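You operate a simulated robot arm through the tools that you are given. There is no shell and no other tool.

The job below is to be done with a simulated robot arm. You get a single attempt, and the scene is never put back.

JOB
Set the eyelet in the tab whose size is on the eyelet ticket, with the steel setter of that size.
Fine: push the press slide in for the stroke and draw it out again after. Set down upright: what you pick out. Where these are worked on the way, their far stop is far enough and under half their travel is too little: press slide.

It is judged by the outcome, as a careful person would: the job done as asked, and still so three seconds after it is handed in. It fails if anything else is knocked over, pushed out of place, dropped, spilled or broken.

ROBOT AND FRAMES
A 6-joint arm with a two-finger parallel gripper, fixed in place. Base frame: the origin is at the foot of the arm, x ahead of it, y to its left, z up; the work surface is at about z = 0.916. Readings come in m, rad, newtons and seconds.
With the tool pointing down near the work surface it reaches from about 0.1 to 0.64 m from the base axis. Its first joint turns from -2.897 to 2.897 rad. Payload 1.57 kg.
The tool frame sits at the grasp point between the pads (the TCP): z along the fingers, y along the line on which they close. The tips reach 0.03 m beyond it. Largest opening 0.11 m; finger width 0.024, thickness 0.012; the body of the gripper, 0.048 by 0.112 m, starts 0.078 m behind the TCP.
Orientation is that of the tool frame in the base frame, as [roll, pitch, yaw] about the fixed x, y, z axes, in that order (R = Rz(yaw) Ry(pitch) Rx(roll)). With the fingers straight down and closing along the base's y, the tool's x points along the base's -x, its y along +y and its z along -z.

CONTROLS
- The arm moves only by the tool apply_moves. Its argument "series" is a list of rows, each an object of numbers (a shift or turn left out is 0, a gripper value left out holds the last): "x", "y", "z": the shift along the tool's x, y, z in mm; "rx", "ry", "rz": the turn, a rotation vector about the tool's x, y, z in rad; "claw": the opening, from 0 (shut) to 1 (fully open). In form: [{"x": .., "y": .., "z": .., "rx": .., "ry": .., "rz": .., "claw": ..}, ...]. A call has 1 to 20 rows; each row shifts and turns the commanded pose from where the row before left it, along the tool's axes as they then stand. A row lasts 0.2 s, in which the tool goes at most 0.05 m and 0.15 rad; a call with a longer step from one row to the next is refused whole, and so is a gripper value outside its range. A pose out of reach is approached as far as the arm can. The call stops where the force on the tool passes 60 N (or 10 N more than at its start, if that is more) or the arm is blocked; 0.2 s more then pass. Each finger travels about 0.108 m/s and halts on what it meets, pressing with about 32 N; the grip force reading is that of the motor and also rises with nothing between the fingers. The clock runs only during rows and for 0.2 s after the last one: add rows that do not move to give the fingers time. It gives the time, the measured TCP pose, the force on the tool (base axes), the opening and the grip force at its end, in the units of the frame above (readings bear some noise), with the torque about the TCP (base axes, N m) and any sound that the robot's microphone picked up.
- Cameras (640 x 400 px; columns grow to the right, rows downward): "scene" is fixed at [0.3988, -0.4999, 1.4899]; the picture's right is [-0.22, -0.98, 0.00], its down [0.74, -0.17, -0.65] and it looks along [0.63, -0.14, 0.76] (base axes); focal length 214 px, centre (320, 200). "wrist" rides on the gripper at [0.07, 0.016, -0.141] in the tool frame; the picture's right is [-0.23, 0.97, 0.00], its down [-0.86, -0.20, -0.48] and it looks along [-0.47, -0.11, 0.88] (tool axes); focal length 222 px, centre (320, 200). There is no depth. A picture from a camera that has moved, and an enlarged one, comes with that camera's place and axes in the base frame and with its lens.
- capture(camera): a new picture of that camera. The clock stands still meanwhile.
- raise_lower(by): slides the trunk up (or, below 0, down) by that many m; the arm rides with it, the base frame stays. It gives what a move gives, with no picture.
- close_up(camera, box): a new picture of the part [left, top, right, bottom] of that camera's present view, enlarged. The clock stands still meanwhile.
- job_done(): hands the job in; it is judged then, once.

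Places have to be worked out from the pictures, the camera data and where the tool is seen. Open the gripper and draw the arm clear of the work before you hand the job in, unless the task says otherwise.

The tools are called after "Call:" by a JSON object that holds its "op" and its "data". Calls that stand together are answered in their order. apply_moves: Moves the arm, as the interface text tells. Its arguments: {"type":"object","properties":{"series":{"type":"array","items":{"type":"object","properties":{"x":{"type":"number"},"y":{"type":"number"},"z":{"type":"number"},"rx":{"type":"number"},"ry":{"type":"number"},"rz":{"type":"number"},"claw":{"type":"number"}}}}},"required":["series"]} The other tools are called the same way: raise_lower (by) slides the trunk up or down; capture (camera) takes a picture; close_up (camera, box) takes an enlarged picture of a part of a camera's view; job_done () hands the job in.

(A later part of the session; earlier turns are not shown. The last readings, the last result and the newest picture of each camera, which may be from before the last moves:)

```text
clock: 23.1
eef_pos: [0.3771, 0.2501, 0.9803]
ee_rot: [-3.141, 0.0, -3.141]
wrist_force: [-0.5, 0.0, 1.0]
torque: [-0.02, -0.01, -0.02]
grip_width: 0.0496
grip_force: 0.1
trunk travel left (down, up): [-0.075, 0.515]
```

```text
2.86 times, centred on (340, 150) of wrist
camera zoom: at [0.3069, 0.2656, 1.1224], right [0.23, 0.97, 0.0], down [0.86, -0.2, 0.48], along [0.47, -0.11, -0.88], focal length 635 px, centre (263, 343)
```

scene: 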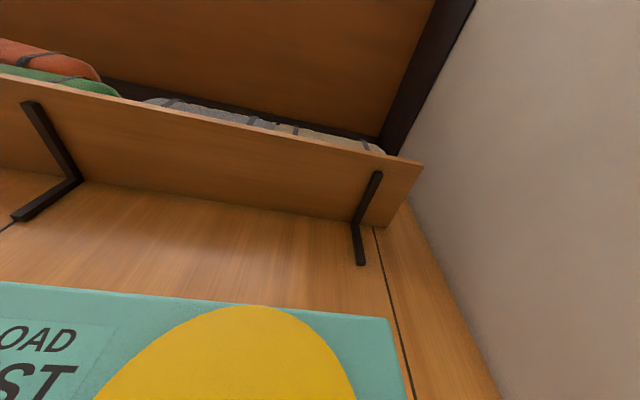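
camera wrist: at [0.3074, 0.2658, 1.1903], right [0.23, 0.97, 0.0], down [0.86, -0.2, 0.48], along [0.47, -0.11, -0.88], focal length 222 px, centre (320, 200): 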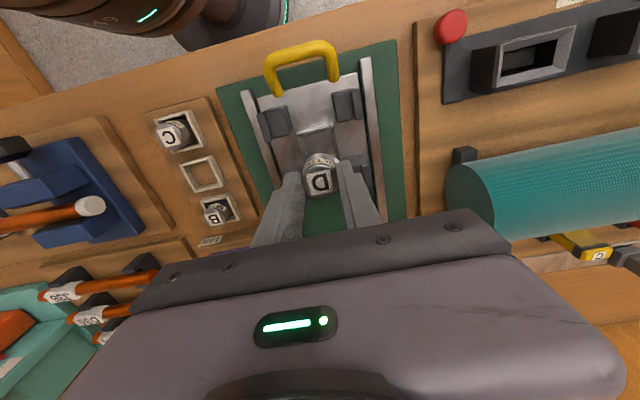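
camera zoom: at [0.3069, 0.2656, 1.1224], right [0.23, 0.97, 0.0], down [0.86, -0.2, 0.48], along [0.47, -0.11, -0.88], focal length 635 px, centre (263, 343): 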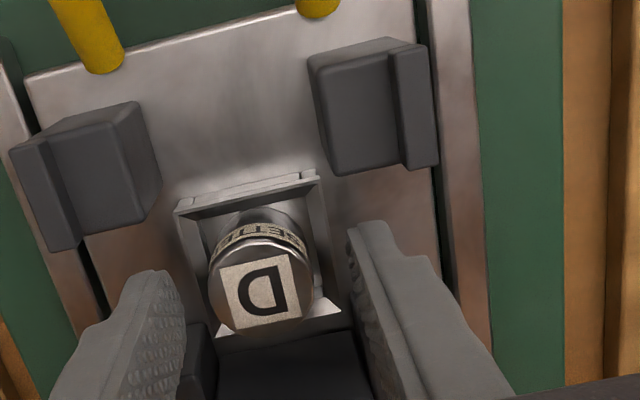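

The setter stands upright in the cup. I lift clear and look at it from above.

Call:
{"op": "apply_moves", "data": {"series": [{"z": -15}, {"z": -25}, {"z": -30}, {"z": -30, "claw": 0.6}, {}]}}

Call:
{"op": "capture", "data": {"camera": "wrist"}}

Call:
{"op": "close_up", "data": {"camera": "wrist", "box": [240, 40, 400, 180]}}

```text
clock: 24.3
eef_pos: [0.3748, 0.2484, 1.0804]
ee_rot: [-3.14, -0.001, -3.14]
wrist_force: [-0.5, 0.1, -0.5]
torque: [0.01, -0.01, 0.01]
grip_width: 0.0659
grip_force: 0.1
trunk travel left (down, up): [-0.075, 0.515]
```

```text
taken
camera wrist: at [0.3043, 0.2648, 1.2222], right [0.23, 0.97, 0.0], down [0.85, -0.2, 0.48], along [0.47, -0.11, -0.88], focal length 222 px, centre (320, 200)
```

wrist: 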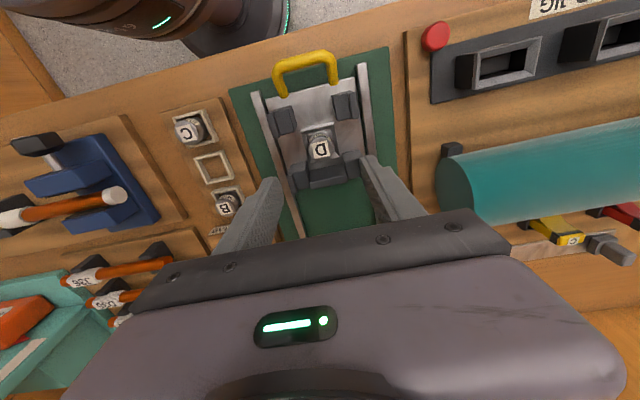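

```text
2.86 times, centred on (320, 110) of wrist
camera zoom: at [0.3043, 0.2648, 1.2222], right [0.23, 0.97, 0.0], down [0.85, -0.2, 0.48], along [0.47, -0.11, -0.88], focal length 635 px, centre (320, 457)
```

zoom: 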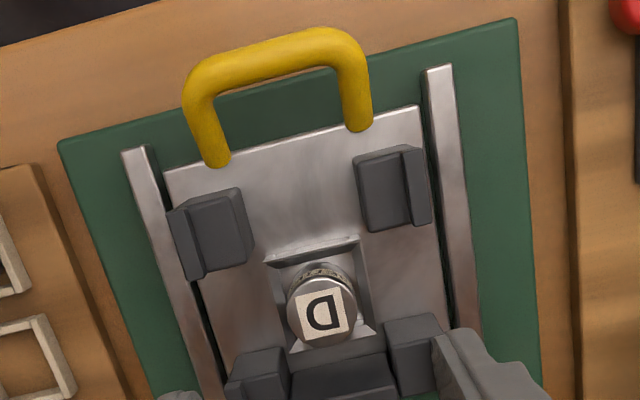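

The setter sits upright and centred at (0.373, 0.250). Next is tab D: I rise, move over to y≈0.09 and tilt forward to view the tab rack, keeping clear of the lever at y≈0.17.

Call:
{"op": "apply_moves", "data": {"series": [{"z": -35}, {"z": -35}, {"y": -40}, {"y": -40}, {"y": -40}, {"y": -38}, {"x": -40}, {"x": -40}, {"ry": -0.15}, {"ry": -0.15}, {"ry": -0.15}]}}

Call:
{"op": "capture", "data": {"camera": "wrist"}}

Call:
{"op": "close_up", "data": {"camera": "wrist", "box": [240, 90, 400, 210]}}

```text
clock: 26.7
eef_pos: [0.4573, 0.0922, 1.1517]
ee_rot: [3.139, 0.452, 3.141]
wrist_force: [-0.4, 0.5, -0.6]
torque: [-0.02, 0.0, -0.01]
grip_width: 0.0661
grip_force: 0.1
trunk travel left (down, up): [-0.075, 0.515]
```

```text
taken
camera wrist: at [0.3315, 0.1079, 1.2483], right [0.21, 0.97, 0.1], down [0.56, -0.2, 0.8], along [0.8, -0.11, -0.59], focal length 222 px, centre (320, 200)
```

wrist: 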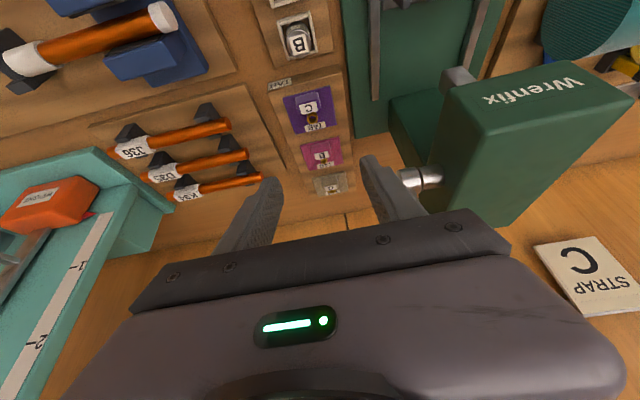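

```text
3.33 times, centred on (320, 150) of wrist
camera zoom: at [0.3315, 0.1079, 1.2483], right [0.21, 0.97, 0.1], down [0.56, -0.2, 0.8], along [0.8, -0.11, -0.59], focal length 740 px, centre (320, 367)
```

zoom: 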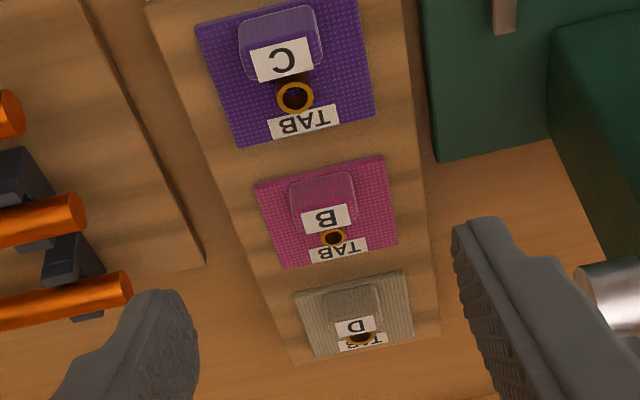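

Tab D's plate is about 63 × 68 mm, with its grip block on the near side and the eyelet about 20 mm from its far edge, near (0.714, 0.085). I move closer at the same tilt to measure it properly, staying clear of the lever.

Call:
{"op": "apply_moves", "data": {"series": [{"x": -22.7, "y": -2.5, "z": 29.6}, {"x": -22.7, "y": -2.5, "z": 29.6}, {"x": -22.7, "y": -2, "z": 29.6}, {}]}}

Call:
{"op": "capture", "data": {"camera": "wrist"}}

Call:
{"op": "close_up", "data": {"camera": "wrist", "box": [260, 90, 400, 195]}}

```text
clock: 27.7
eef_pos: [0.5566, 0.0838, 1.0982]
ee_rot: [-3.141, 0.45, 3.141]
wrist_force: [0.1, 0.8, -0.3]
torque: [-0.04, 0.02, 0.03]
grip_width: 0.0661
grip_force: 0.1
trunk travel left (down, up): [-0.075, 0.515]
```

```text
taken
camera wrist: at [0.4325, 0.0998, 1.1969], right [0.2, 0.97, 0.1], down [0.56, -0.2, 0.8], along [0.8, -0.11, -0.59], focal length 222 px, centre (320, 200)
```

wrist: 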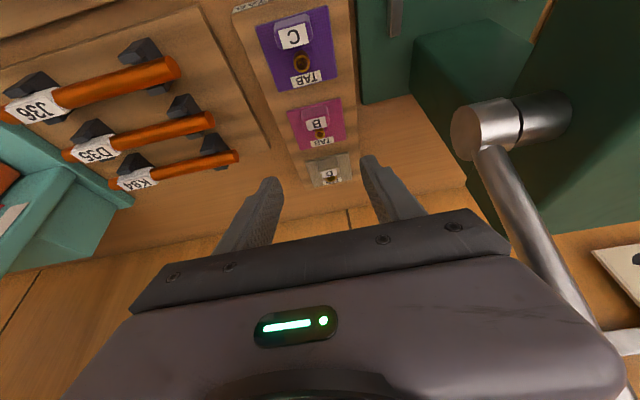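

```text
3.81 times, centred on (330, 142) of wrist
camera zoom: at [0.4325, 0.0998, 1.1969], right [0.2, 0.97, 0.1], down [0.56, -0.2, 0.8], along [0.8, -0.11, -0.59], focal length 846 px, centre (282, 419)
```

zoom: 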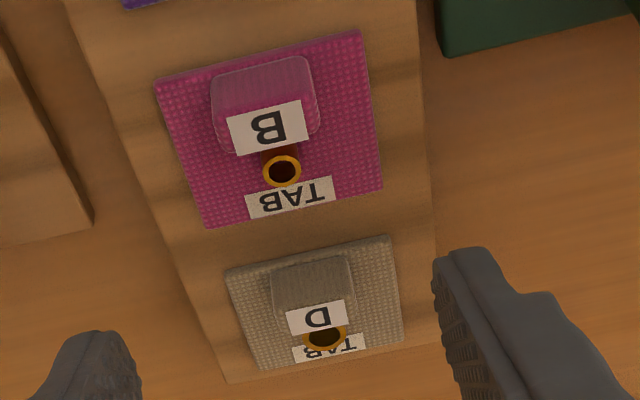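

Tab D spans x≈0.669–0.733 and y≈0.051–0.120. Its grip block (about 33 mm wide, top z≈0.965) is centred near (0.688, 0.085). I reduce the tilt to 0.30 rad and move out over it, still high, to test reach.

Call:
{"op": "apply_moves", "data": {"series": [{"ry": 0.15}, {"x": -27.1, "z": 23.6}, {"x": -27.1, "z": 23.6}, {"x": -27.1, "z": 23.6}, {"x": -27.1, "z": 23.6, "y": 1}, {}]}}

Call:
{"op": "capture", "data": {"camera": "wrist"}}

Call:
{"op": "close_up", "data": {"camera": "wrist", "box": [250, 100, 390, 205]}}

```text
clock: 29.1
eef_pos: [0.6884, 0.0843, 1.0419]
ee_rot: [-3.14, 0.299, -3.14]
wrist_force: [0.6, 0.1, 0.3]
torque: [0.01, 0.0, 0.0]
grip_width: 0.0661
grip_force: 0.0
trunk travel left (down, up): [-0.075, 0.515]
```

```text
taken
camera wrist: at [0.5791, 0.101, 1.1564], right [0.22, 0.97, 0.07], down [0.68, -0.2, 0.71], along [0.7, -0.11, -0.7], focal length 222 px, centre (320, 200)
```

wrist: 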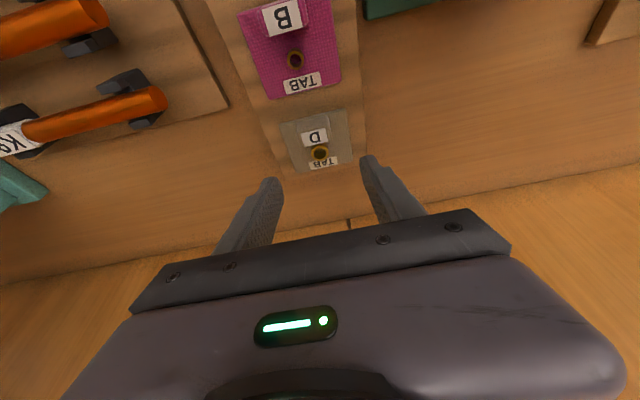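

```text
3.81 times, centred on (320, 152) of wrist
camera zoom: at [0.5791, 0.101, 1.1564], right [0.22, 0.97, 0.07], down [0.68, -0.2, 0.71], along [0.7, -0.11, -0.7], focal length 846 px, centre (320, 381)
```

zoom: 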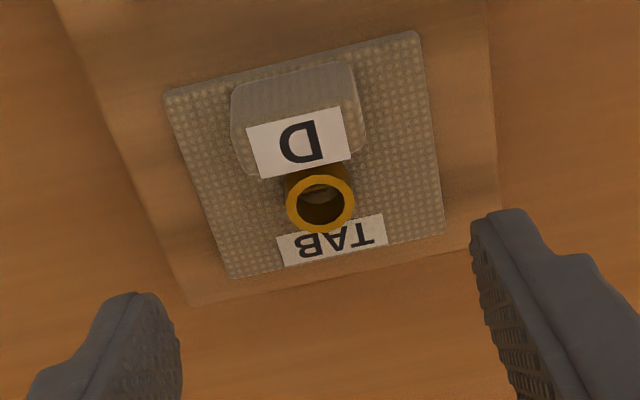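

Reached (0.688, 0.084, 1.042) at tilt 0.30. Triangulated, the tab plate top is at z≈0.935, the block top at z≈0.965 with its centre at (0.688, 0.0845), and the eyelet ring sits near the plate's centre. I descend part way and check.

Call:
{"op": "apply_moves", "data": {"series": [{"x": 8, "z": 19}, {"x": 8, "z": 19}, {}]}}

Call:
{"op": "close_up", "data": {"camera": "wrist", "box": [250, 100, 390, 205]}}

```text
clock: 29.9
eef_pos: [0.684, 0.083, 0.9997]
ee_rot: [-3.142, 0.301, 3.141]
wrist_force: [0.0, -0.3, 0.5]
torque: [0.0, 0.0, 0.02]
grip_width: 0.066
grip_force: 0.1
trunk travel left (down, up): [-0.075, 0.515]
```

```text
3.81 times, centred on (320, 152) of wrist
camera zoom: at [0.5742, 0.1002, 1.1159], right [0.22, 0.97, 0.07], down [0.68, -0.2, 0.71], along [0.7, -0.11, -0.7], focal length 846 px, centre (320, 381)
```

zoom: 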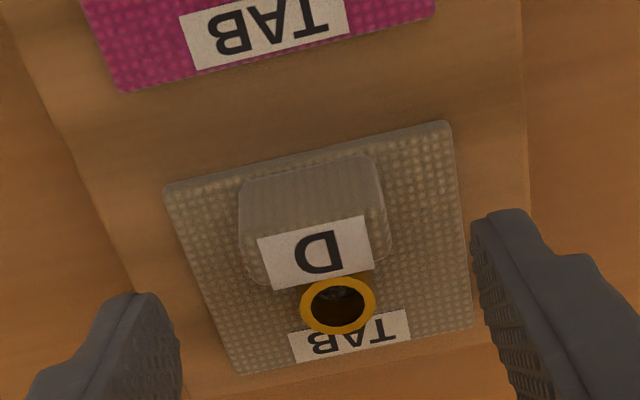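

The tab is 66 × 70 mm with its centre at (0.7133, 0.0846), and the block is 33.6 mm wide, centred at about (0.690, 0.0843). I descend the rest of the way, keeping the tips about 6 mm above the plate, and check before closing.

Call:
{"op": "apply_moves", "data": {"series": [{"x": 3.9, "z": 13}, {"x": 3.9, "z": 13}, {}]}}

Call:
{"op": "capture", "data": {"camera": "wrist"}}

Call:
{"op": "close_up", "data": {"camera": "wrist", "box": [250, 100, 390, 205]}}

```text
clock: 30.7
eef_pos: [0.6845, 0.0852, 0.9748]
ee_rot: [-3.141, 0.301, 3.141]
wrist_force: [0.4, -0.5, -0.7]
torque: [0.0, -0.01, 0.05]
grip_width: 0.066
grip_force: 0.0
trunk travel left (down, up): [-0.075, 0.515]
```

```text
taken
camera wrist: at [0.5749, 0.1013, 1.0891], right [0.22, 0.97, 0.07], down [0.68, -0.2, 0.71], along [0.7, -0.11, -0.7], focal length 222 px, centre (320, 200)
```

wrist: 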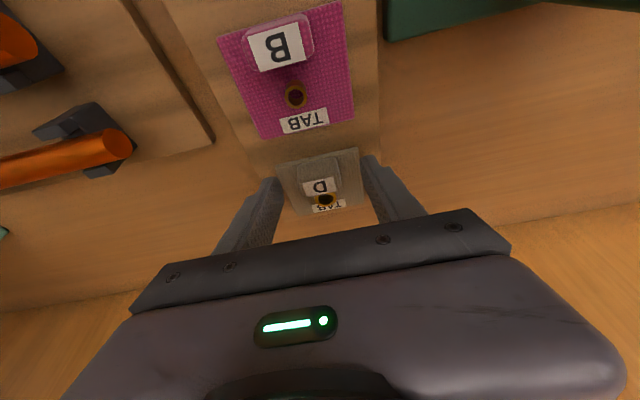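

```text
3.81 times, centred on (320, 152) of wrist
camera zoom: at [0.5749, 0.1013, 1.0891], right [0.22, 0.97, 0.07], down [0.68, -0.2, 0.71], along [0.7, -0.11, -0.7], focal length 846 px, centre (320, 381)
```

zoom: 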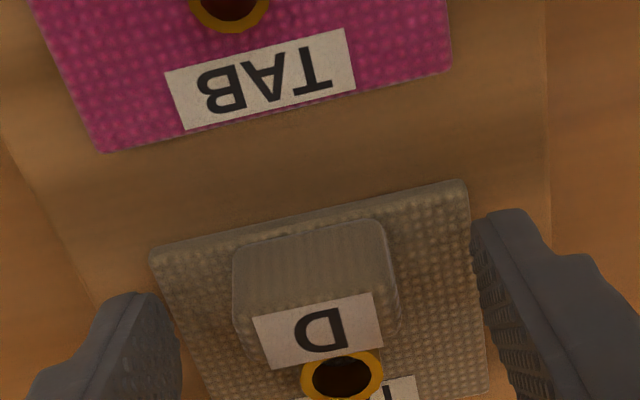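

The fingers straddle the block, with the tips just above the plate. I close the gripper.

Call:
{"op": "apply_moves", "data": {"series": [{"claw": 0.3}, {"claw": 0}, {}, {}, {}]}}

Call:
{"op": "close_up", "data": {"camera": "wrist", "box": [250, 100, 390, 205]}}

```text
clock: 31.9
eef_pos: [0.6845, 0.0864, 0.9739]
ee_rot: [3.142, 0.3, -3.141]
wrist_force: [-0.8, -0.2, -0.1]
torque: [-0.01, -0.03, -0.03]
grip_width: 0.0327
grip_force: 31.8
trunk travel left (down, up): [-0.075, 0.515]
```

```text
3.81 times, centred on (320, 152) of wrist
camera zoom: at [0.5749, 0.1013, 1.0892], right [0.22, 0.97, 0.07], down [0.68, -0.2, 0.71], along [0.7, -0.11, -0.7], focal length 846 px, centre (320, 381)
```

zoom: 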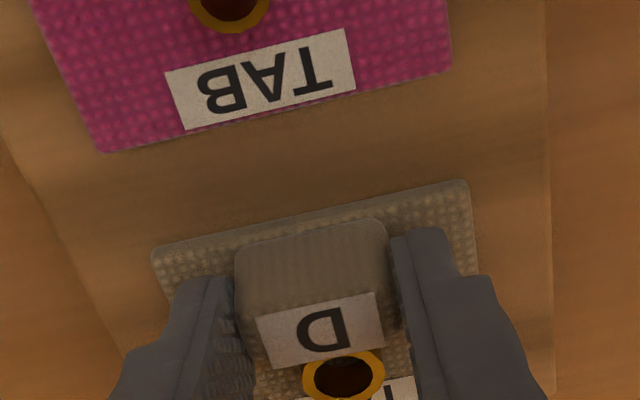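

Block gripped at 32.7 mm with 32 N. I lift straight up, keeping the tilt so the tab stays level, and check it.

Call:
{"op": "apply_moves", "data": {"series": [{"x": -1.5, "z": -4.8}, {"x": -2.96, "z": -9.55}, {"x": -5.9, "z": -19.1}, {"x": -8.9, "z": -28.7}, {}]}}

Call:
{"op": "capture", "data": {"camera": "wrist"}}

Call:
{"op": "close_up", "data": {"camera": "wrist", "box": [250, 100, 390, 205]}}

```text
clock: 33.1
eef_pos: [0.685, 0.087, 1.0379]
ee_rot: [-3.141, 0.301, 3.141]
wrist_force: [0.1, 0.4, 0.1]
torque: [0.01, -0.05, -0.01]
grip_width: 0.0327
grip_force: 32.1
trunk travel left (down, up): [-0.075, 0.515]
```

```text
taken
camera wrist: at [0.5758, 0.1016, 1.1535], right [0.22, 0.97, 0.07], down [0.68, -0.2, 0.71], along [0.7, -0.11, -0.7], focal length 222 px, centre (320, 200)
```

wrist: 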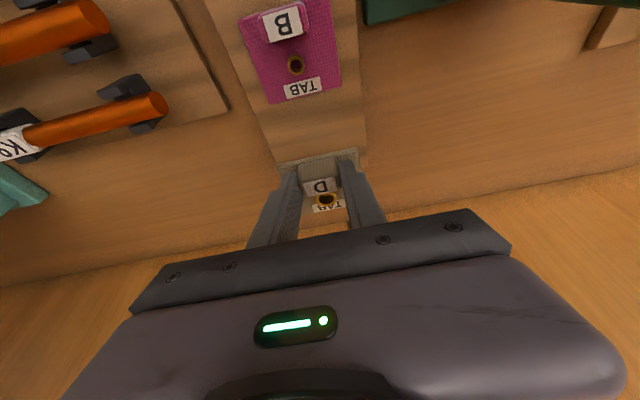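

```text
3.81 times, centred on (320, 152) of wrist
camera zoom: at [0.5758, 0.1016, 1.1535], right [0.22, 0.97, 0.07], down [0.68, -0.2, 0.71], along [0.7, -0.11, -0.7], focal length 846 px, centre (320, 381)
```

zoom: 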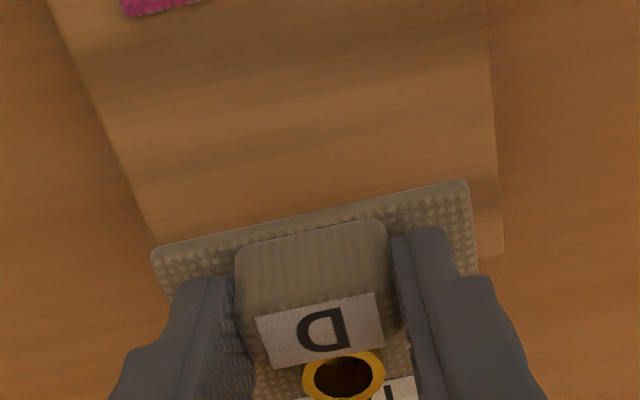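

The tab is held firmly and looks unchanged in the fingers. Its centre is about 29 mm ahead of the TCP and centred in y. I raise a little more, then draw straight back in -x at constant height, clear of the lever and the other tabs.

Call:
{"op": "apply_moves", "data": {"series": [{"x": -8.9, "z": -28.7}, {"x": 38, "z": -11.8}, {"x": 45, "z": -13.9}, {"x": 45, "z": -13.9}, {"x": 45, "z": -13.9}, {"x": 45, "z": -13.9}, {"x": 45, "z": -13.9}, {"x": 45, "z": -13.9}, {}]}}

Call:
{"op": "capture", "data": {"camera": "wrist"}}

```text
clock: 35.1
eef_pos: [0.3615, 0.0855, 1.0678]
ee_rot: [3.141, 0.299, -3.141]
wrist_force: [-0.2, -0.6, -0.5]
torque: [0.0, -0.02, 0.02]
grip_width: 0.0326
grip_force: 31.6
trunk travel left (down, up): [-0.075, 0.515]
```

```text
taken
camera wrist: at [0.2522, 0.1014, 1.1821], right [0.22, 0.97, 0.07], down [0.68, -0.2, 0.71], along [0.7, -0.11, -0.7], focal length 222 px, centre (320, 200)
```

wrist: 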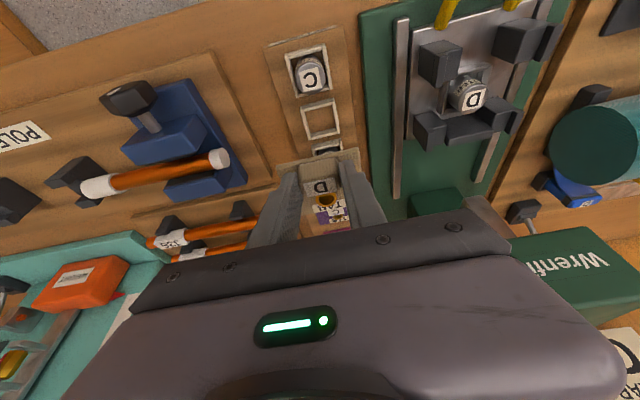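

Back at (0.3615, 0.0855, 1.068). I enlarge the slide from this angle to confirm the ledge, ridge and bar positions before placing the tab.

Call:
{"op": "close_up", "data": {"camera": "wrist", "box": [390, 10, 560, 150]}}

Call:
{"op": "close_up", "data": {"camera": "wrist", "box": [250, 110, 400, 220]}}

```text
2.86 times, centred on (475, 80) of wrist
camera zoom: at [0.2522, 0.1014, 1.1821], right [0.22, 0.97, 0.07], down [0.68, -0.2, 0.71], along [0.7, -0.11, -0.7], focal length 635 px, centre (-123, 543)
```

zoom: 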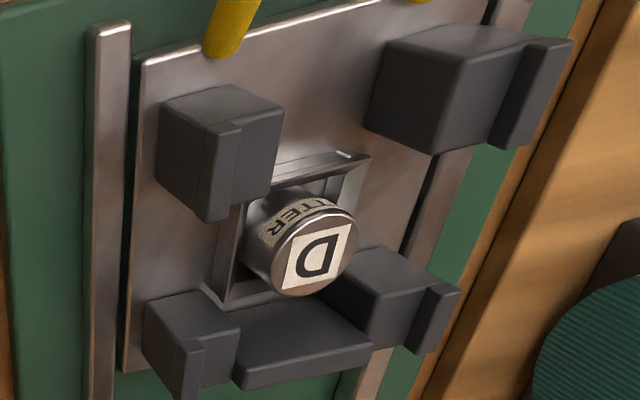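

```text
3.64 times, centred on (325, 165) of wrist
camera zoom: at [0.2522, 0.1014, 1.1821], right [0.22, 0.97, 0.07], down [0.68, -0.2, 0.71], along [0.7, -0.11, -0.7], focal length 808 px, centre (302, 327)
```

zoom: 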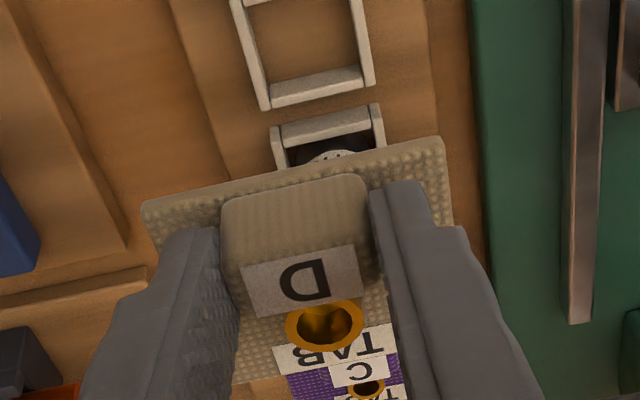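

I zoom in on the bar and far posts to see whether the bar stands above the ledges.

Call:
{"op": "close_up", "data": {"camera": "wrist", "box": [420, 80, 530, 150]}}

Call:
{"op": "close_up", "data": {"camera": "wrist", "box": [425, 30, 500, 95]}}

```text
5.71 times, centred on (475, 115) of wrist
camera zoom: at [0.2522, 0.1014, 1.1821], right [0.22, 0.97, 0.07], down [0.68, -0.2, 0.71], along [0.7, -0.11, -0.7], focal length 1269 px, centre (-566, 686)
```

zoom: 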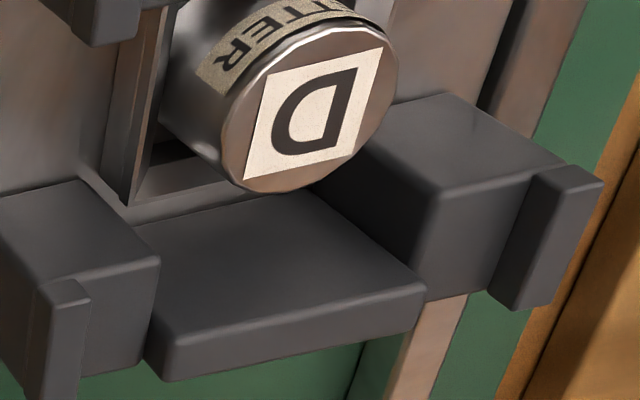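

```text
6.15 times, centred on (462, 62) of wrist
camera zoom: at [0.2522, 0.1014, 1.1821], right [0.22, 0.97, 0.07], down [0.68, -0.2, 0.71], along [0.7, -0.11, -0.7], focal length 1367 px, centre (-557, 1046)
```

zoom: 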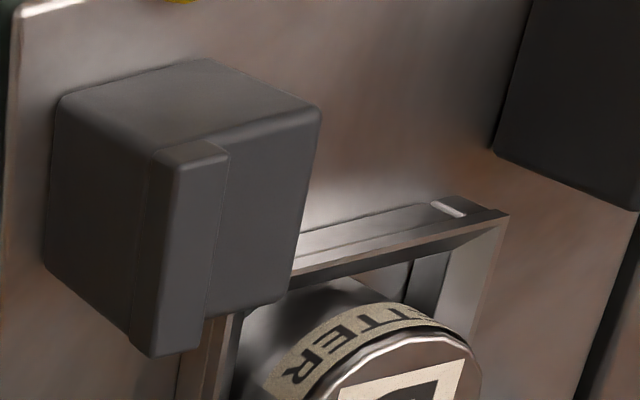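

The bar stands about 7 mm above the ledges with its front face at x≈0.4095. The ledges run x≈0.325–0.348 and 0.3955–0.421 at z≈0.9665, so the tab centre should go to about x=0.370, y=0.250. I first check whether the tab has tilted in the grip.

Call:
{"op": "close_up", "data": {"camera": "wrist", "box": [250, 100, 390, 205]}}

```text
3.81 times, centred on (320, 152) of wrist
camera zoom: at [0.2522, 0.1014, 1.1821], right [0.22, 0.97, 0.07], down [0.68, -0.2, 0.71], along [0.7, -0.11, -0.7], focal length 846 px, centre (320, 381)
```

zoom: 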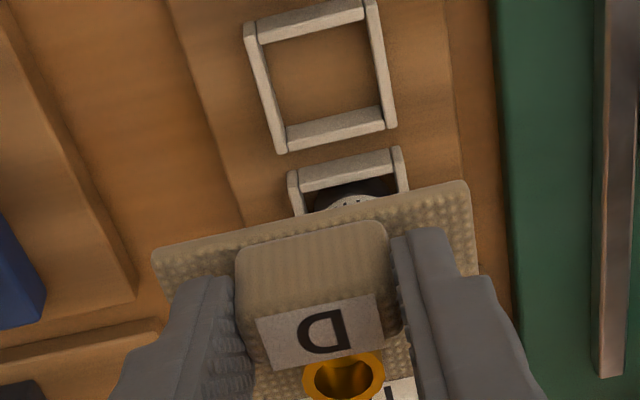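

The tab's outline in the camera is identical to when it was grasped, so it has not slipped. I move over the slide, to TCP about (0.341, 0.250), at the same height.

Call:
{"op": "apply_moves", "data": {"series": [{"y": 41, "x": 4.7, "z": -1.45}, {"y": 41, "x": 4.7, "z": -1.45}, {"y": 41, "x": 4.7, "z": -1.45}, {"y": 41, "x": 4.7, "z": -1.45}, {}]}}

Call:
{"op": "capture", "data": {"camera": "wrist"}}

Call:
{"op": "close_up", "data": {"camera": "wrist", "box": [240, 70, 400, 205]}}

```text
clock: 36.3
eef_pos: [0.3432, 0.2486, 1.0673]
ee_rot: [3.141, 0.302, -3.141]
wrist_force: [0.4, -0.2, -0.2]
torque: [0.0, 0.01, 0.01]
grip_width: 0.0328
grip_force: 31.6
trunk travel left (down, up): [-0.075, 0.515]
```

```text
taken
camera wrist: at [0.2348, 0.2663, 1.1826], right [0.22, 0.97, 0.07], down [0.68, -0.2, 0.71], along [0.7, -0.11, -0.7], focal length 222 px, centre (320, 200)
```

wrist: 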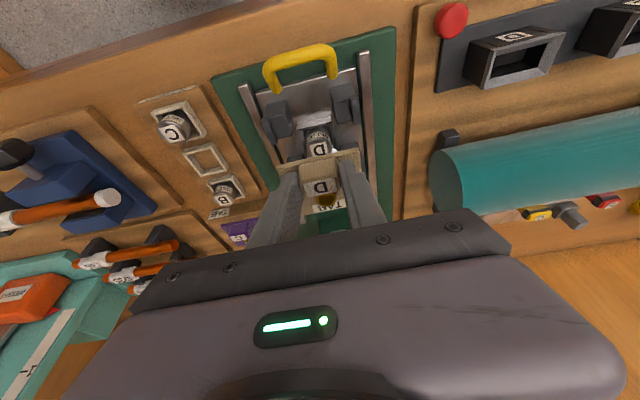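

```text
2.96 times, centred on (320, 138) of wrist
camera zoom: at [0.2348, 0.2663, 1.1826], right [0.22, 0.97, 0.07], down [0.68, -0.2, 0.71], along [0.7, -0.11, -0.7], focal length 658 px, centre (320, 385)
```

zoom: 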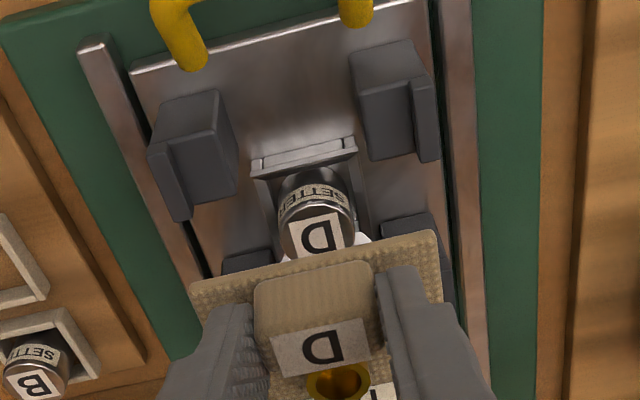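

TCP is at about (0.3434, 0.2503). I come down 38 mm with a 2 mm correction toward -x, then look again.

Call:
{"op": "apply_moves", "data": {"series": [{"x": 6.5, "z": 17.9}, {"x": 6.5, "z": 17.9}, {}]}}

Call:
{"op": "capture", "data": {"camera": "wrist"}}

Call:
{"op": "close_up", "data": {"camera": "wrist", "box": [240, 70, 400, 205]}}

```text
clock: 37.1
eef_pos: [0.3412, 0.2499, 1.0296]
ee_rot: [-3.14, 0.3, 3.141]
wrist_force: [0.6, 0.1, -0.4]
torque: [0.05, 0.01, 0.01]
grip_width: 0.0323
grip_force: 32.1
trunk travel left (down, up): [-0.075, 0.515]
```

```text
taken
camera wrist: at [0.2321, 0.2653, 1.1447], right [0.22, 0.97, 0.07], down [0.68, -0.2, 0.71], along [0.7, -0.11, -0.7], focal length 222 px, centre (320, 200)
```

wrist: 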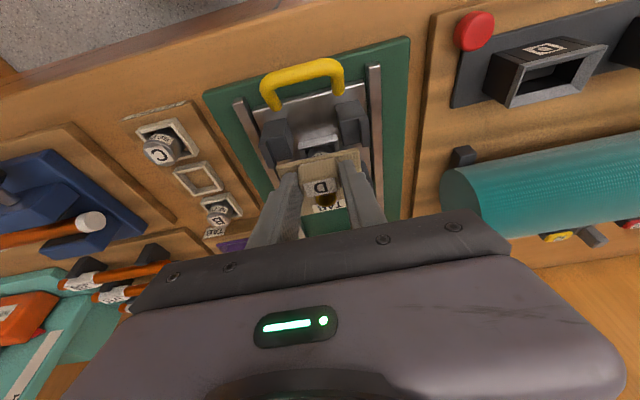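

```text
2.96 times, centred on (320, 138) of wrist
camera zoom: at [0.2321, 0.2653, 1.1447], right [0.22, 0.97, 0.07], down [0.68, -0.2, 0.71], along [0.7, -0.11, -0.7], focal length 658 px, centre (320, 385)
```

zoom: 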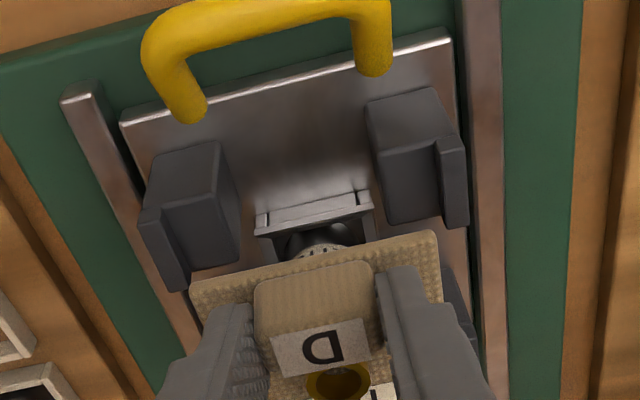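

The tab's near edge computes to x≈0.3377 and its y-range to 0.214–0.284, so the far edge at about 0.404 clears the bar and both sides clear the ridges. I lower 13 mm, then continue in small rows.

Call:
{"op": "apply_moves", "data": {"series": [{"x": 2.07, "y": 0.8, "z": 6.7}, {"x": 1.77, "z": 5.7}, {}, {"x": 0.3, "z": 0.96}, {"x": 0.3, "z": 0.96}, {}]}}

Call:
{"op": "close_up", "data": {"camera": "wrist", "box": [240, 70, 400, 205]}}

```text
clock: 38.5
eef_pos: [0.3407, 0.2499, 1.015]
ee_rot: [3.14, 0.298, 3.141]
wrist_force: [-0.3, 0.6, -1.3]
torque: [0.02, 0.01, -0.02]
grip_width: 0.0327
grip_force: 32.3
trunk travel left (down, up): [-0.075, 0.515]
```

```text
2.96 times, centred on (320, 138) of wrist
camera zoom: at [0.2317, 0.2664, 1.1303], right [0.22, 0.97, 0.07], down [0.68, -0.2, 0.71], along [0.7, -0.11, -0.7], focal length 658 px, centre (320, 385)
```

zoom: 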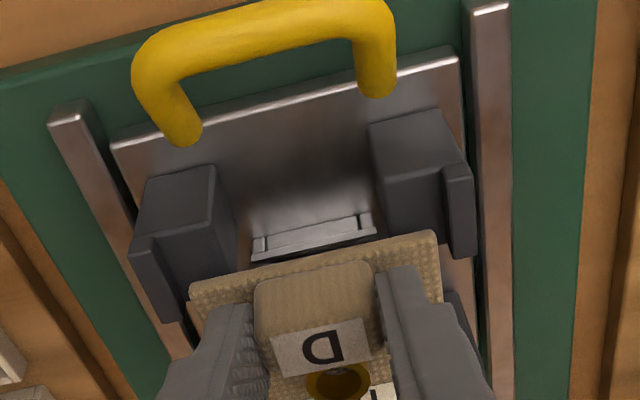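

Still clear on both sides, with no contact. I continue down in 1 mm rows.

Call:
{"op": "apply_moves", "data": {"series": [{"x": 0.3, "z": 0.96}, {"x": 0.3, "z": 0.96}, {"x": 0.3, "z": 0.96}, {}]}}

```text
clock: 39.5
eef_pos: [0.3402, 0.2507, 1.0126]
ee_rot: [-3.141, 0.3, 3.14]
wrist_force: [1.2, -0.2, 0.4]
torque: [-0.03, 0.0, 0.01]
grip_width: 0.0327
grip_force: 31.6
trunk travel left (down, up): [-0.075, 0.515]
```

Call:
{"op": "apply_moves", "data": {"series": [{"x": 0.3, "z": 0.96}, {"x": 0.3, "z": 0.96}, {}]}}

Call:
{"op": "close_up", "data": {"camera": "wrist", "box": [240, 70, 400, 205]}}

```text
clock: 40.3
eef_pos: [0.3401, 0.2509, 1.0105]
ee_rot: [-3.141, 0.301, -3.14]
wrist_force: [-0.2, -0.4, -0.5]
torque: [-0.01, 0.0, 0.03]
grip_width: 0.0325
grip_force: 32.0
trunk travel left (down, up): [-0.075, 0.515]
```

```text
2.96 times, centred on (320, 138) of wrist
camera zoom: at [0.2315, 0.2667, 1.1252], right [0.22, 0.97, 0.07], down [0.68, -0.2, 0.71], along [0.7, -0.11, -0.7], focal length 658 px, centre (320, 385)
```

zoom: 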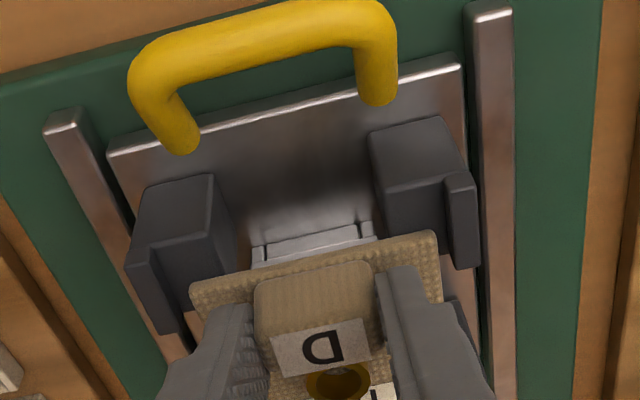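

Still no contact at TCP z≈1.0105, and the tab is between the ridges. I go down another 2 mm.

Call:
{"op": "apply_moves", "data": {"series": [{"x": 0.3, "z": 0.96}, {"x": 0.3, "z": 0.96}, {}]}}

```text
clock: 41.1
eef_pos: [0.3402, 0.2505, 1.0098]
ee_rot: [3.137, 0.305, 3.141]
wrist_force: [2.1, 2.4, 30.3]
torque: [-0.03, -0.25, 0.02]
grip_width: 0.033
grip_force: 31.6
trunk travel left (down, up): [-0.075, 0.515]
```

Contact with 30 N at TCP z≈1.010, as expected for the tab resting on the ledges. I ease off about 1 mm, then open slightly to release.

Call:
{"op": "apply_moves", "data": {"series": [{"x": -0.35, "z": -1.15}, {"claw": 0.4}, {}, {}]}}

Call:
{"op": "close_up", "data": {"camera": "wrist", "box": [240, 70, 400, 205]}}

```text
clock: 42.1
eef_pos: [0.3404, 0.2502, 1.0084]
ee_rot: [-3.141, 0.3, -3.14]
wrist_force: [0.7, 0.3, 0.7]
torque: [-0.02, -0.01, 0.0]
grip_width: 0.044
grip_force: 0.1
trunk travel left (down, up): [-0.075, 0.515]
```

```text
2.96 times, centred on (320, 138) of wrist
camera zoom: at [0.2319, 0.2663, 1.124], right [0.22, 0.97, 0.07], down [0.68, -0.2, 0.71], along [0.7, -0.11, -0.7], focal length 658 px, centre (320, 385)
```

zoom: 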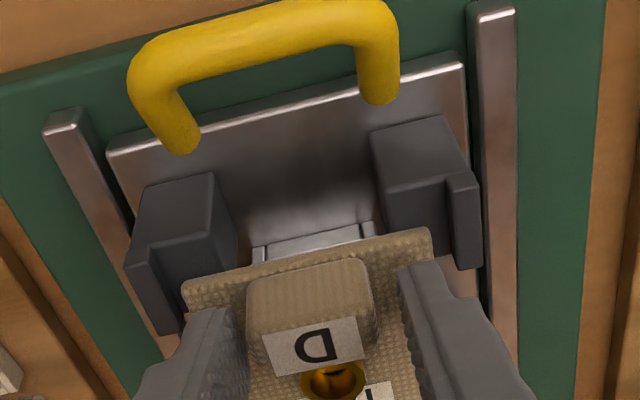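

The tab rests on the posts, centred at about (0.370, 0.249). I withdraw straight up and then look at it.

Call:
{"op": "apply_moves", "data": {"series": [{"x": -2.96, "z": -9.55}, {"x": -5.9, "z": -19.1}, {"x": -8.9, "z": -28.7}, {"x": -8.9, "z": -28.7}, {}]}}

Call:
{"op": "capture", "data": {"camera": "wrist"}}

Call:
{"op": "close_up", "data": {"camera": "wrist", "box": [240, 50, 400, 185]}}

```text
clock: 43.3
eef_pos: [0.3404, 0.2488, 1.0997]
ee_rot: [-3.141, 0.301, -3.141]
wrist_force: [-0.1, 0.5, 0.1]
torque: [-0.02, 0.06, 0.01]
grip_width: 0.044
grip_force: 0.1
trunk travel left (down, up): [-0.075, 0.515]
```

```text
taken
camera wrist: at [0.2315, 0.2654, 1.2152], right [0.22, 0.97, 0.07], down [0.68, -0.2, 0.71], along [0.7, -0.11, -0.7], focal length 222 px, centre (320, 200)
```

wrist: 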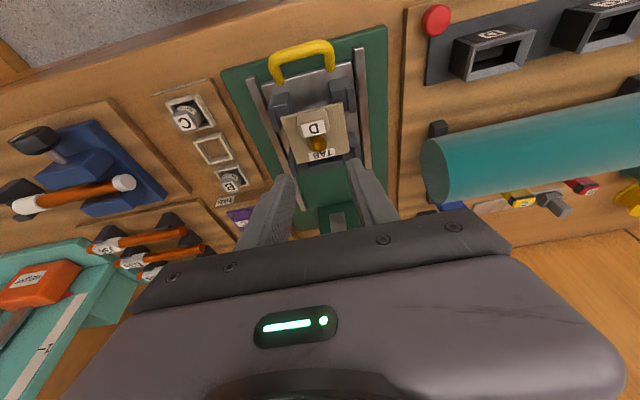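

```text
2.96 times, centred on (320, 118) of wrist
camera zoom: at [0.2315, 0.2654, 1.2152], right [0.22, 0.97, 0.07], down [0.68, -0.2, 0.71], along [0.7, -0.11, -0.7], focal length 658 px, centre (320, 444)
```

zoom: 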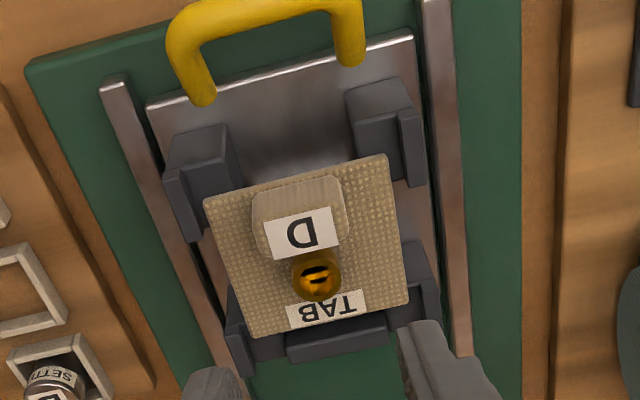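

The tab lies flat on all four posts with its block toward me and the eyelet over the setter. Next is the slide: its handle crossbar is at about (0.284, 0.25, 0.957), so I back off and turn the gripper 90° about its own axis. That lets it grip the bar fore-and-aft while the tilt keeps the gripper body clear of the press head.

Call:
{"op": "apply_moves", "data": {"series": [{"x": 31, "z": -9.6}, {"x": 31, "z": -9.6}, {"rz": -0.15}, {"rz": -0.15}, {"rz": -0.15}, {"rz": -0.15}, {"rz": -0.15}, {"rz": -0.15}, {"rz": -0.15}, {"rz": -0.15}, {"rz": -0.15}, {"rz": -0.15}, {"rz": -0.0708}, {}]}}

Call:
{"op": "capture", "data": {"camera": "wrist"}}

```text
clock: 46.3
eef_pos: [0.2766, 0.25, 1.0996]
ee_rot: [-2.84, 0.001, -1.569]
wrist_force: [0.8, -0.7, -0.4]
torque: [0.01, 0.0, 0.01]
grip_width: 0.0441
grip_force: 0.1
trunk travel left (down, up): [-0.075, 0.515]
```

```text
taken
camera wrist: at [0.2179, 0.1804, 1.2302], right [-0.93, 0.23, -0.29], down [0.05, 0.86, 0.52], along [0.36, 0.47, -0.81], focal length 222 px, centre (320, 200)
```

wrist: 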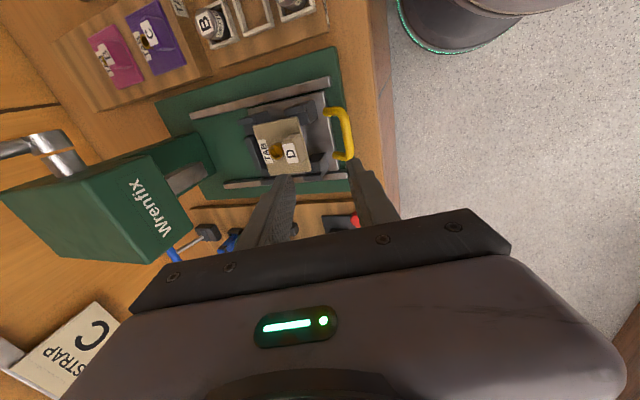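

The rotation worked and this gives a good side view of the slide, handle and ram. I enlarge both.

Call:
{"op": "close_up", "data": {"camera": "wrist", "box": [220, 80, 380, 200]}}

Call:
{"op": "close_up", "data": {"camera": "wrist", "box": [300, 90, 370, 170]}}

Call:
{"op": "close_up", "data": {"camera": "wrist", "box": [100, 110, 260, 250]}}

```text
3.33 times, centred on (300, 140) of wrist
camera zoom: at [0.2179, 0.1804, 1.2302], right [-0.93, 0.23, -0.29], down [0.05, 0.86, 0.52], along [0.36, 0.47, -0.81], focal length 740 px, centre (387, 400)
```

zoom: 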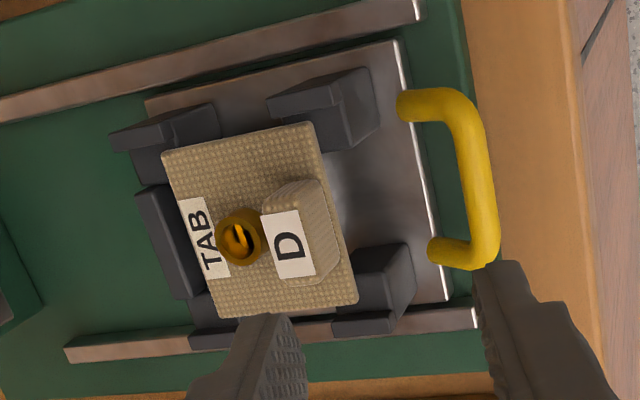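

```text
5.00 times, centred on (335, 130) of wrist
camera zoom: at [0.2179, 0.1804, 1.2302], right [-0.93, 0.23, -0.29], down [0.05, 0.86, 0.52], along [0.36, 0.47, -0.81], focal length 1111 px, centre (245, 550)
```

zoom: 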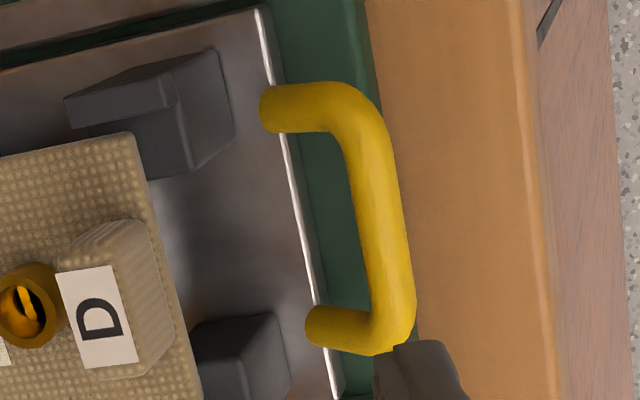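

```text
2.86 times, centred on (180, 180) of wrist
camera zoom: at [0.2179, 0.1804, 1.2302], right [-0.93, 0.23, -0.29], down [0.05, 0.86, 0.52], along [0.36, 0.47, -0.81], focal length 635 px, centre (720, 257)
```

zoom: 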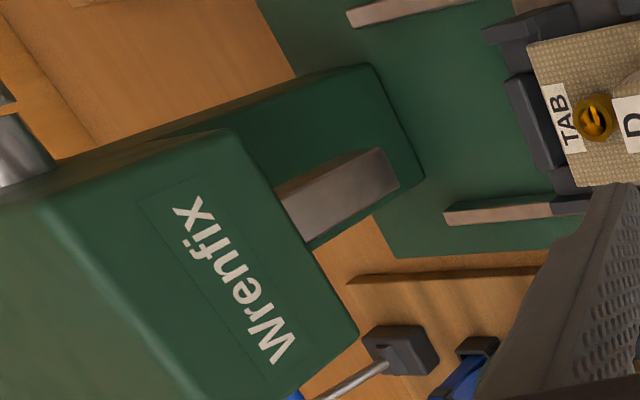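

The crossbar is at about (0.283, 0.249, 0.955) and about 11 mm thick, with the ram's lower end near x≈0.47 and the column's front at x≈0.544. That gives roughly 105 mm of slide travel. I come down to about z=1.005 above the bar, straddling it.

Call:
{"op": "apply_moves", "data": {"series": [{"x": 0.3, "y": 8.4, "z": 30.5}, {"x": 0.3, "y": 8.4, "z": 30.5}, {"x": 0.4, "y": 8.4, "z": 30.5}, {}]}}

Call:
{"op": "capture", "data": {"camera": "wrist"}}

Call:
{"op": "close_up", "data": {"camera": "wrist", "box": [220, 80, 420, 220]}}

```text
clock: 47.3
eef_pos: [0.2795, 0.2492, 1.0051]
ee_rot: [-2.841, 0.001, -1.571]
wrist_force: [-0.2, -0.5, -0.7]
torque: [-0.02, 0.01, 0.02]
grip_width: 0.0442
grip_force: 0.1
trunk travel left (down, up): [-0.075, 0.515]
```

```text
taken
camera wrist: at [0.2213, 0.1789, 1.1363], right [-0.93, 0.23, -0.29], down [0.05, 0.85, 0.52], along [0.36, 0.47, -0.81], focal length 222 px, centre (320, 200)
```

wrist: 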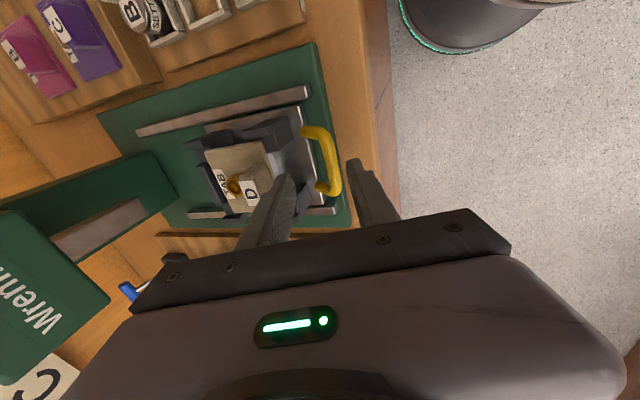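

```text
2.86 times, centred on (320, 150) of wrist
camera zoom: at [0.2213, 0.1789, 1.1363], right [-0.93, 0.23, -0.29], down [0.05, 0.85, 0.52], along [0.36, 0.47, -0.81], focal length 635 px, centre (320, 343)
```

zoom: 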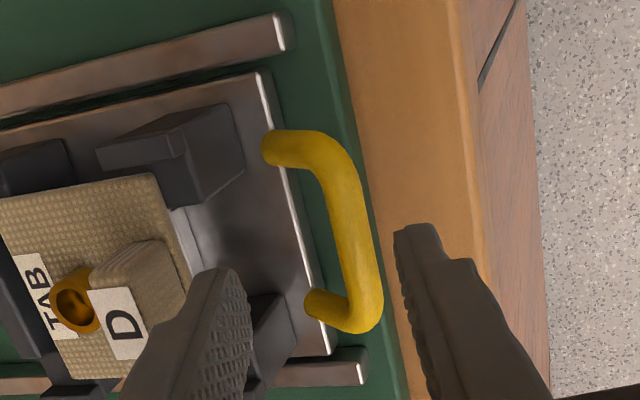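

The bar lies between the two fingers and the front finger is clear of the tab block. I descend the last 38 mm to straddle the bar.

Call:
{"op": "apply_moves", "data": {"series": [{"x": 0.5, "y": 3.8, "z": 12.3}, {"x": 0.5, "y": 3.8, "z": 12.3}, {"x": 0.5, "y": 3.8, "z": 12.3}, {}]}}

Call:
{"op": "close_up", "data": {"camera": "wrist", "box": [220, 80, 420, 220]}}

```text
clock: 48.3
eef_pos: [0.2786, 0.2475, 0.9672]
ee_rot: [-2.841, -0.001, -1.571]
wrist_force: [0.9, 0.0, -0.1]
torque: [-0.02, 0.01, 0.04]
grip_width: 0.0438
grip_force: 0.0
trunk travel left (down, up): [-0.075, 0.515]
```

```text
2.86 times, centred on (320, 150) of wrist
camera zoom: at [0.2205, 0.1773, 1.0975], right [-0.93, 0.23, -0.29], down [0.05, 0.85, 0.52], along [0.36, 0.47, -0.81], focal length 635 px, centre (320, 343)
```

zoom: 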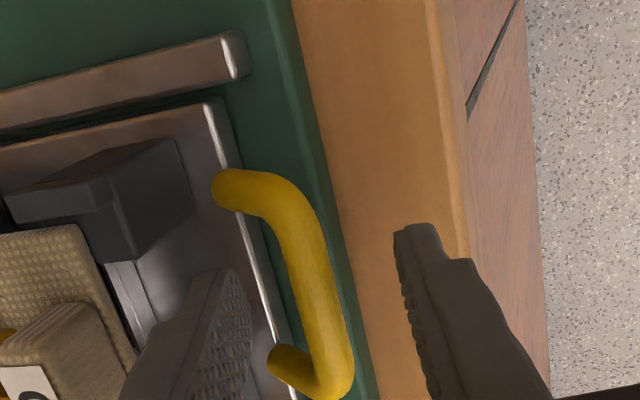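

The bar is centred between the pads. I close on it.

Call:
{"op": "apply_moves", "data": {"series": [{"claw": 0.2}, {"claw": 0}, {}, {}]}}

Call:
{"op": "close_up", "data": {"camera": "wrist", "box": [220, 80, 420, 220]}}

```text
clock: 49.3
eef_pos: [0.2788, 0.2472, 0.9674]
ee_rot: [-2.841, 0.003, -1.569]
wrist_force: [8.8, -0.2, 9.3]
torque: [-0.24, -0.19, 0.67]
grip_width: 0.0119
grip_force: 29.9
trunk travel left (down, up): [-0.075, 0.515]
```

```text
2.86 times, centred on (320, 150) of wrist
camera zoom: at [0.2212, 0.1772, 1.0979], right [-0.93, 0.23, -0.29], down [0.05, 0.85, 0.52], along [0.36, 0.47, -0.81], focal length 635 px, centre (320, 343)
```

zoom: 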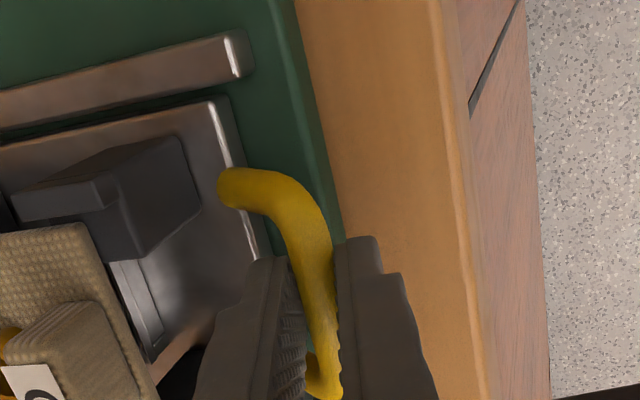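

Bar gripped at 11.9 mm. I push the slide in slowly along +x, 20 mm first, and watch the force.

Call:
{"op": "apply_moves", "data": {"series": [{"y": -3.8, "z": 1.18}, {"y": -4.8, "z": 1.48}, {"y": -4.8, "z": 1.48}, {"y": -5.7, "z": 1.77}, {}]}}

Call:
{"op": "capture", "data": {"camera": "wrist"}}

```text
clock: 50.5
eef_pos: [0.2975, 0.2467, 0.9659]
ee_rot: [-2.839, 0.002, -1.569]
wrist_force: [0.7, -0.6, 29.5]
torque: [-0.26, -0.2, 0.64]
grip_width: 0.012
grip_force: 29.4
trunk travel left (down, up): [-0.075, 0.515]
```

```text
taken
camera wrist: at [0.2396, 0.1771, 1.0975], right [-0.93, 0.23, -0.29], down [0.05, 0.85, 0.52], along [0.36, 0.47, -0.81], focal length 222 px, centre (320, 200)
```

wrist: 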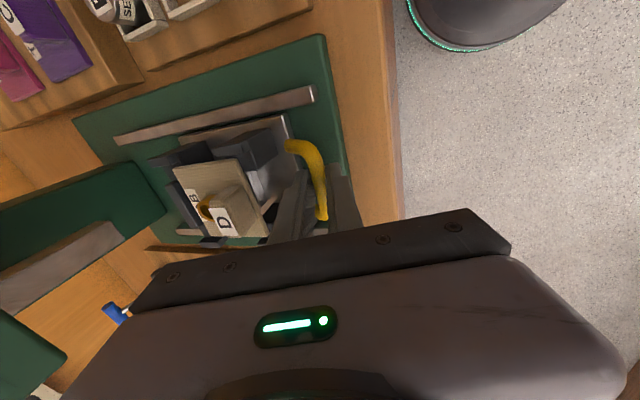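

The slide moved in about 19 mm, but there is now 29 N pushing up, so the rear fingertip is probably riding on the green base plate. I open, raise 4 mm and regrip.

Call:
{"op": "apply_moves", "data": {"series": [{"claw": 0.25}, {}, {"y": -1.2, "z": -3.85}, {}]}}

Call:
{"op": "close_up", "data": {"camera": "wrist", "box": [220, 80, 420, 220]}}

```text
clock: 51.5
eef_pos: [0.2982, 0.2473, 0.9709]
ee_rot: [-2.841, 0.001, -1.572]
wrist_force: [-0.8, -0.7, -0.2]
torque: [-0.01, -0.01, -0.02]
grip_width: 0.0275
grip_force: 0.0
trunk travel left (down, up): [-0.075, 0.515]
```

```text
2.86 times, centred on (320, 150) of wrist
camera zoom: at [0.2408, 0.1775, 1.1011], right [-0.93, 0.23, -0.29], down [0.05, 0.85, 0.52], along [0.36, 0.47, -0.81], focal length 635 px, centre (320, 343)
```

zoom: 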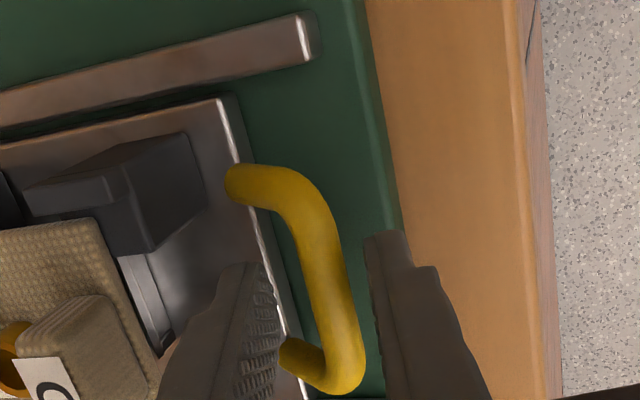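

Force is back to zero with the bar still centred. I regrip and push again, 15 mm first to check the force.

Call:
{"op": "apply_moves", "data": {"series": [{"claw": 0}, {}, {}, {"y": -4.8, "z": 1.48}, {"y": -4.8, "z": 1.48}, {"y": -4.8, "z": 1.48}, {}]}}

```text
clock: 53.1
eef_pos: [0.315, 0.2478, 0.9699]
ee_rot: [-2.843, 0.003, -1.57]
wrist_force: [0.4, -5.9, 10.0]
torque: [-0.84, -0.14, 0.49]
grip_width: 0.012
grip_force: 29.6
trunk travel left (down, up): [-0.075, 0.515]
```

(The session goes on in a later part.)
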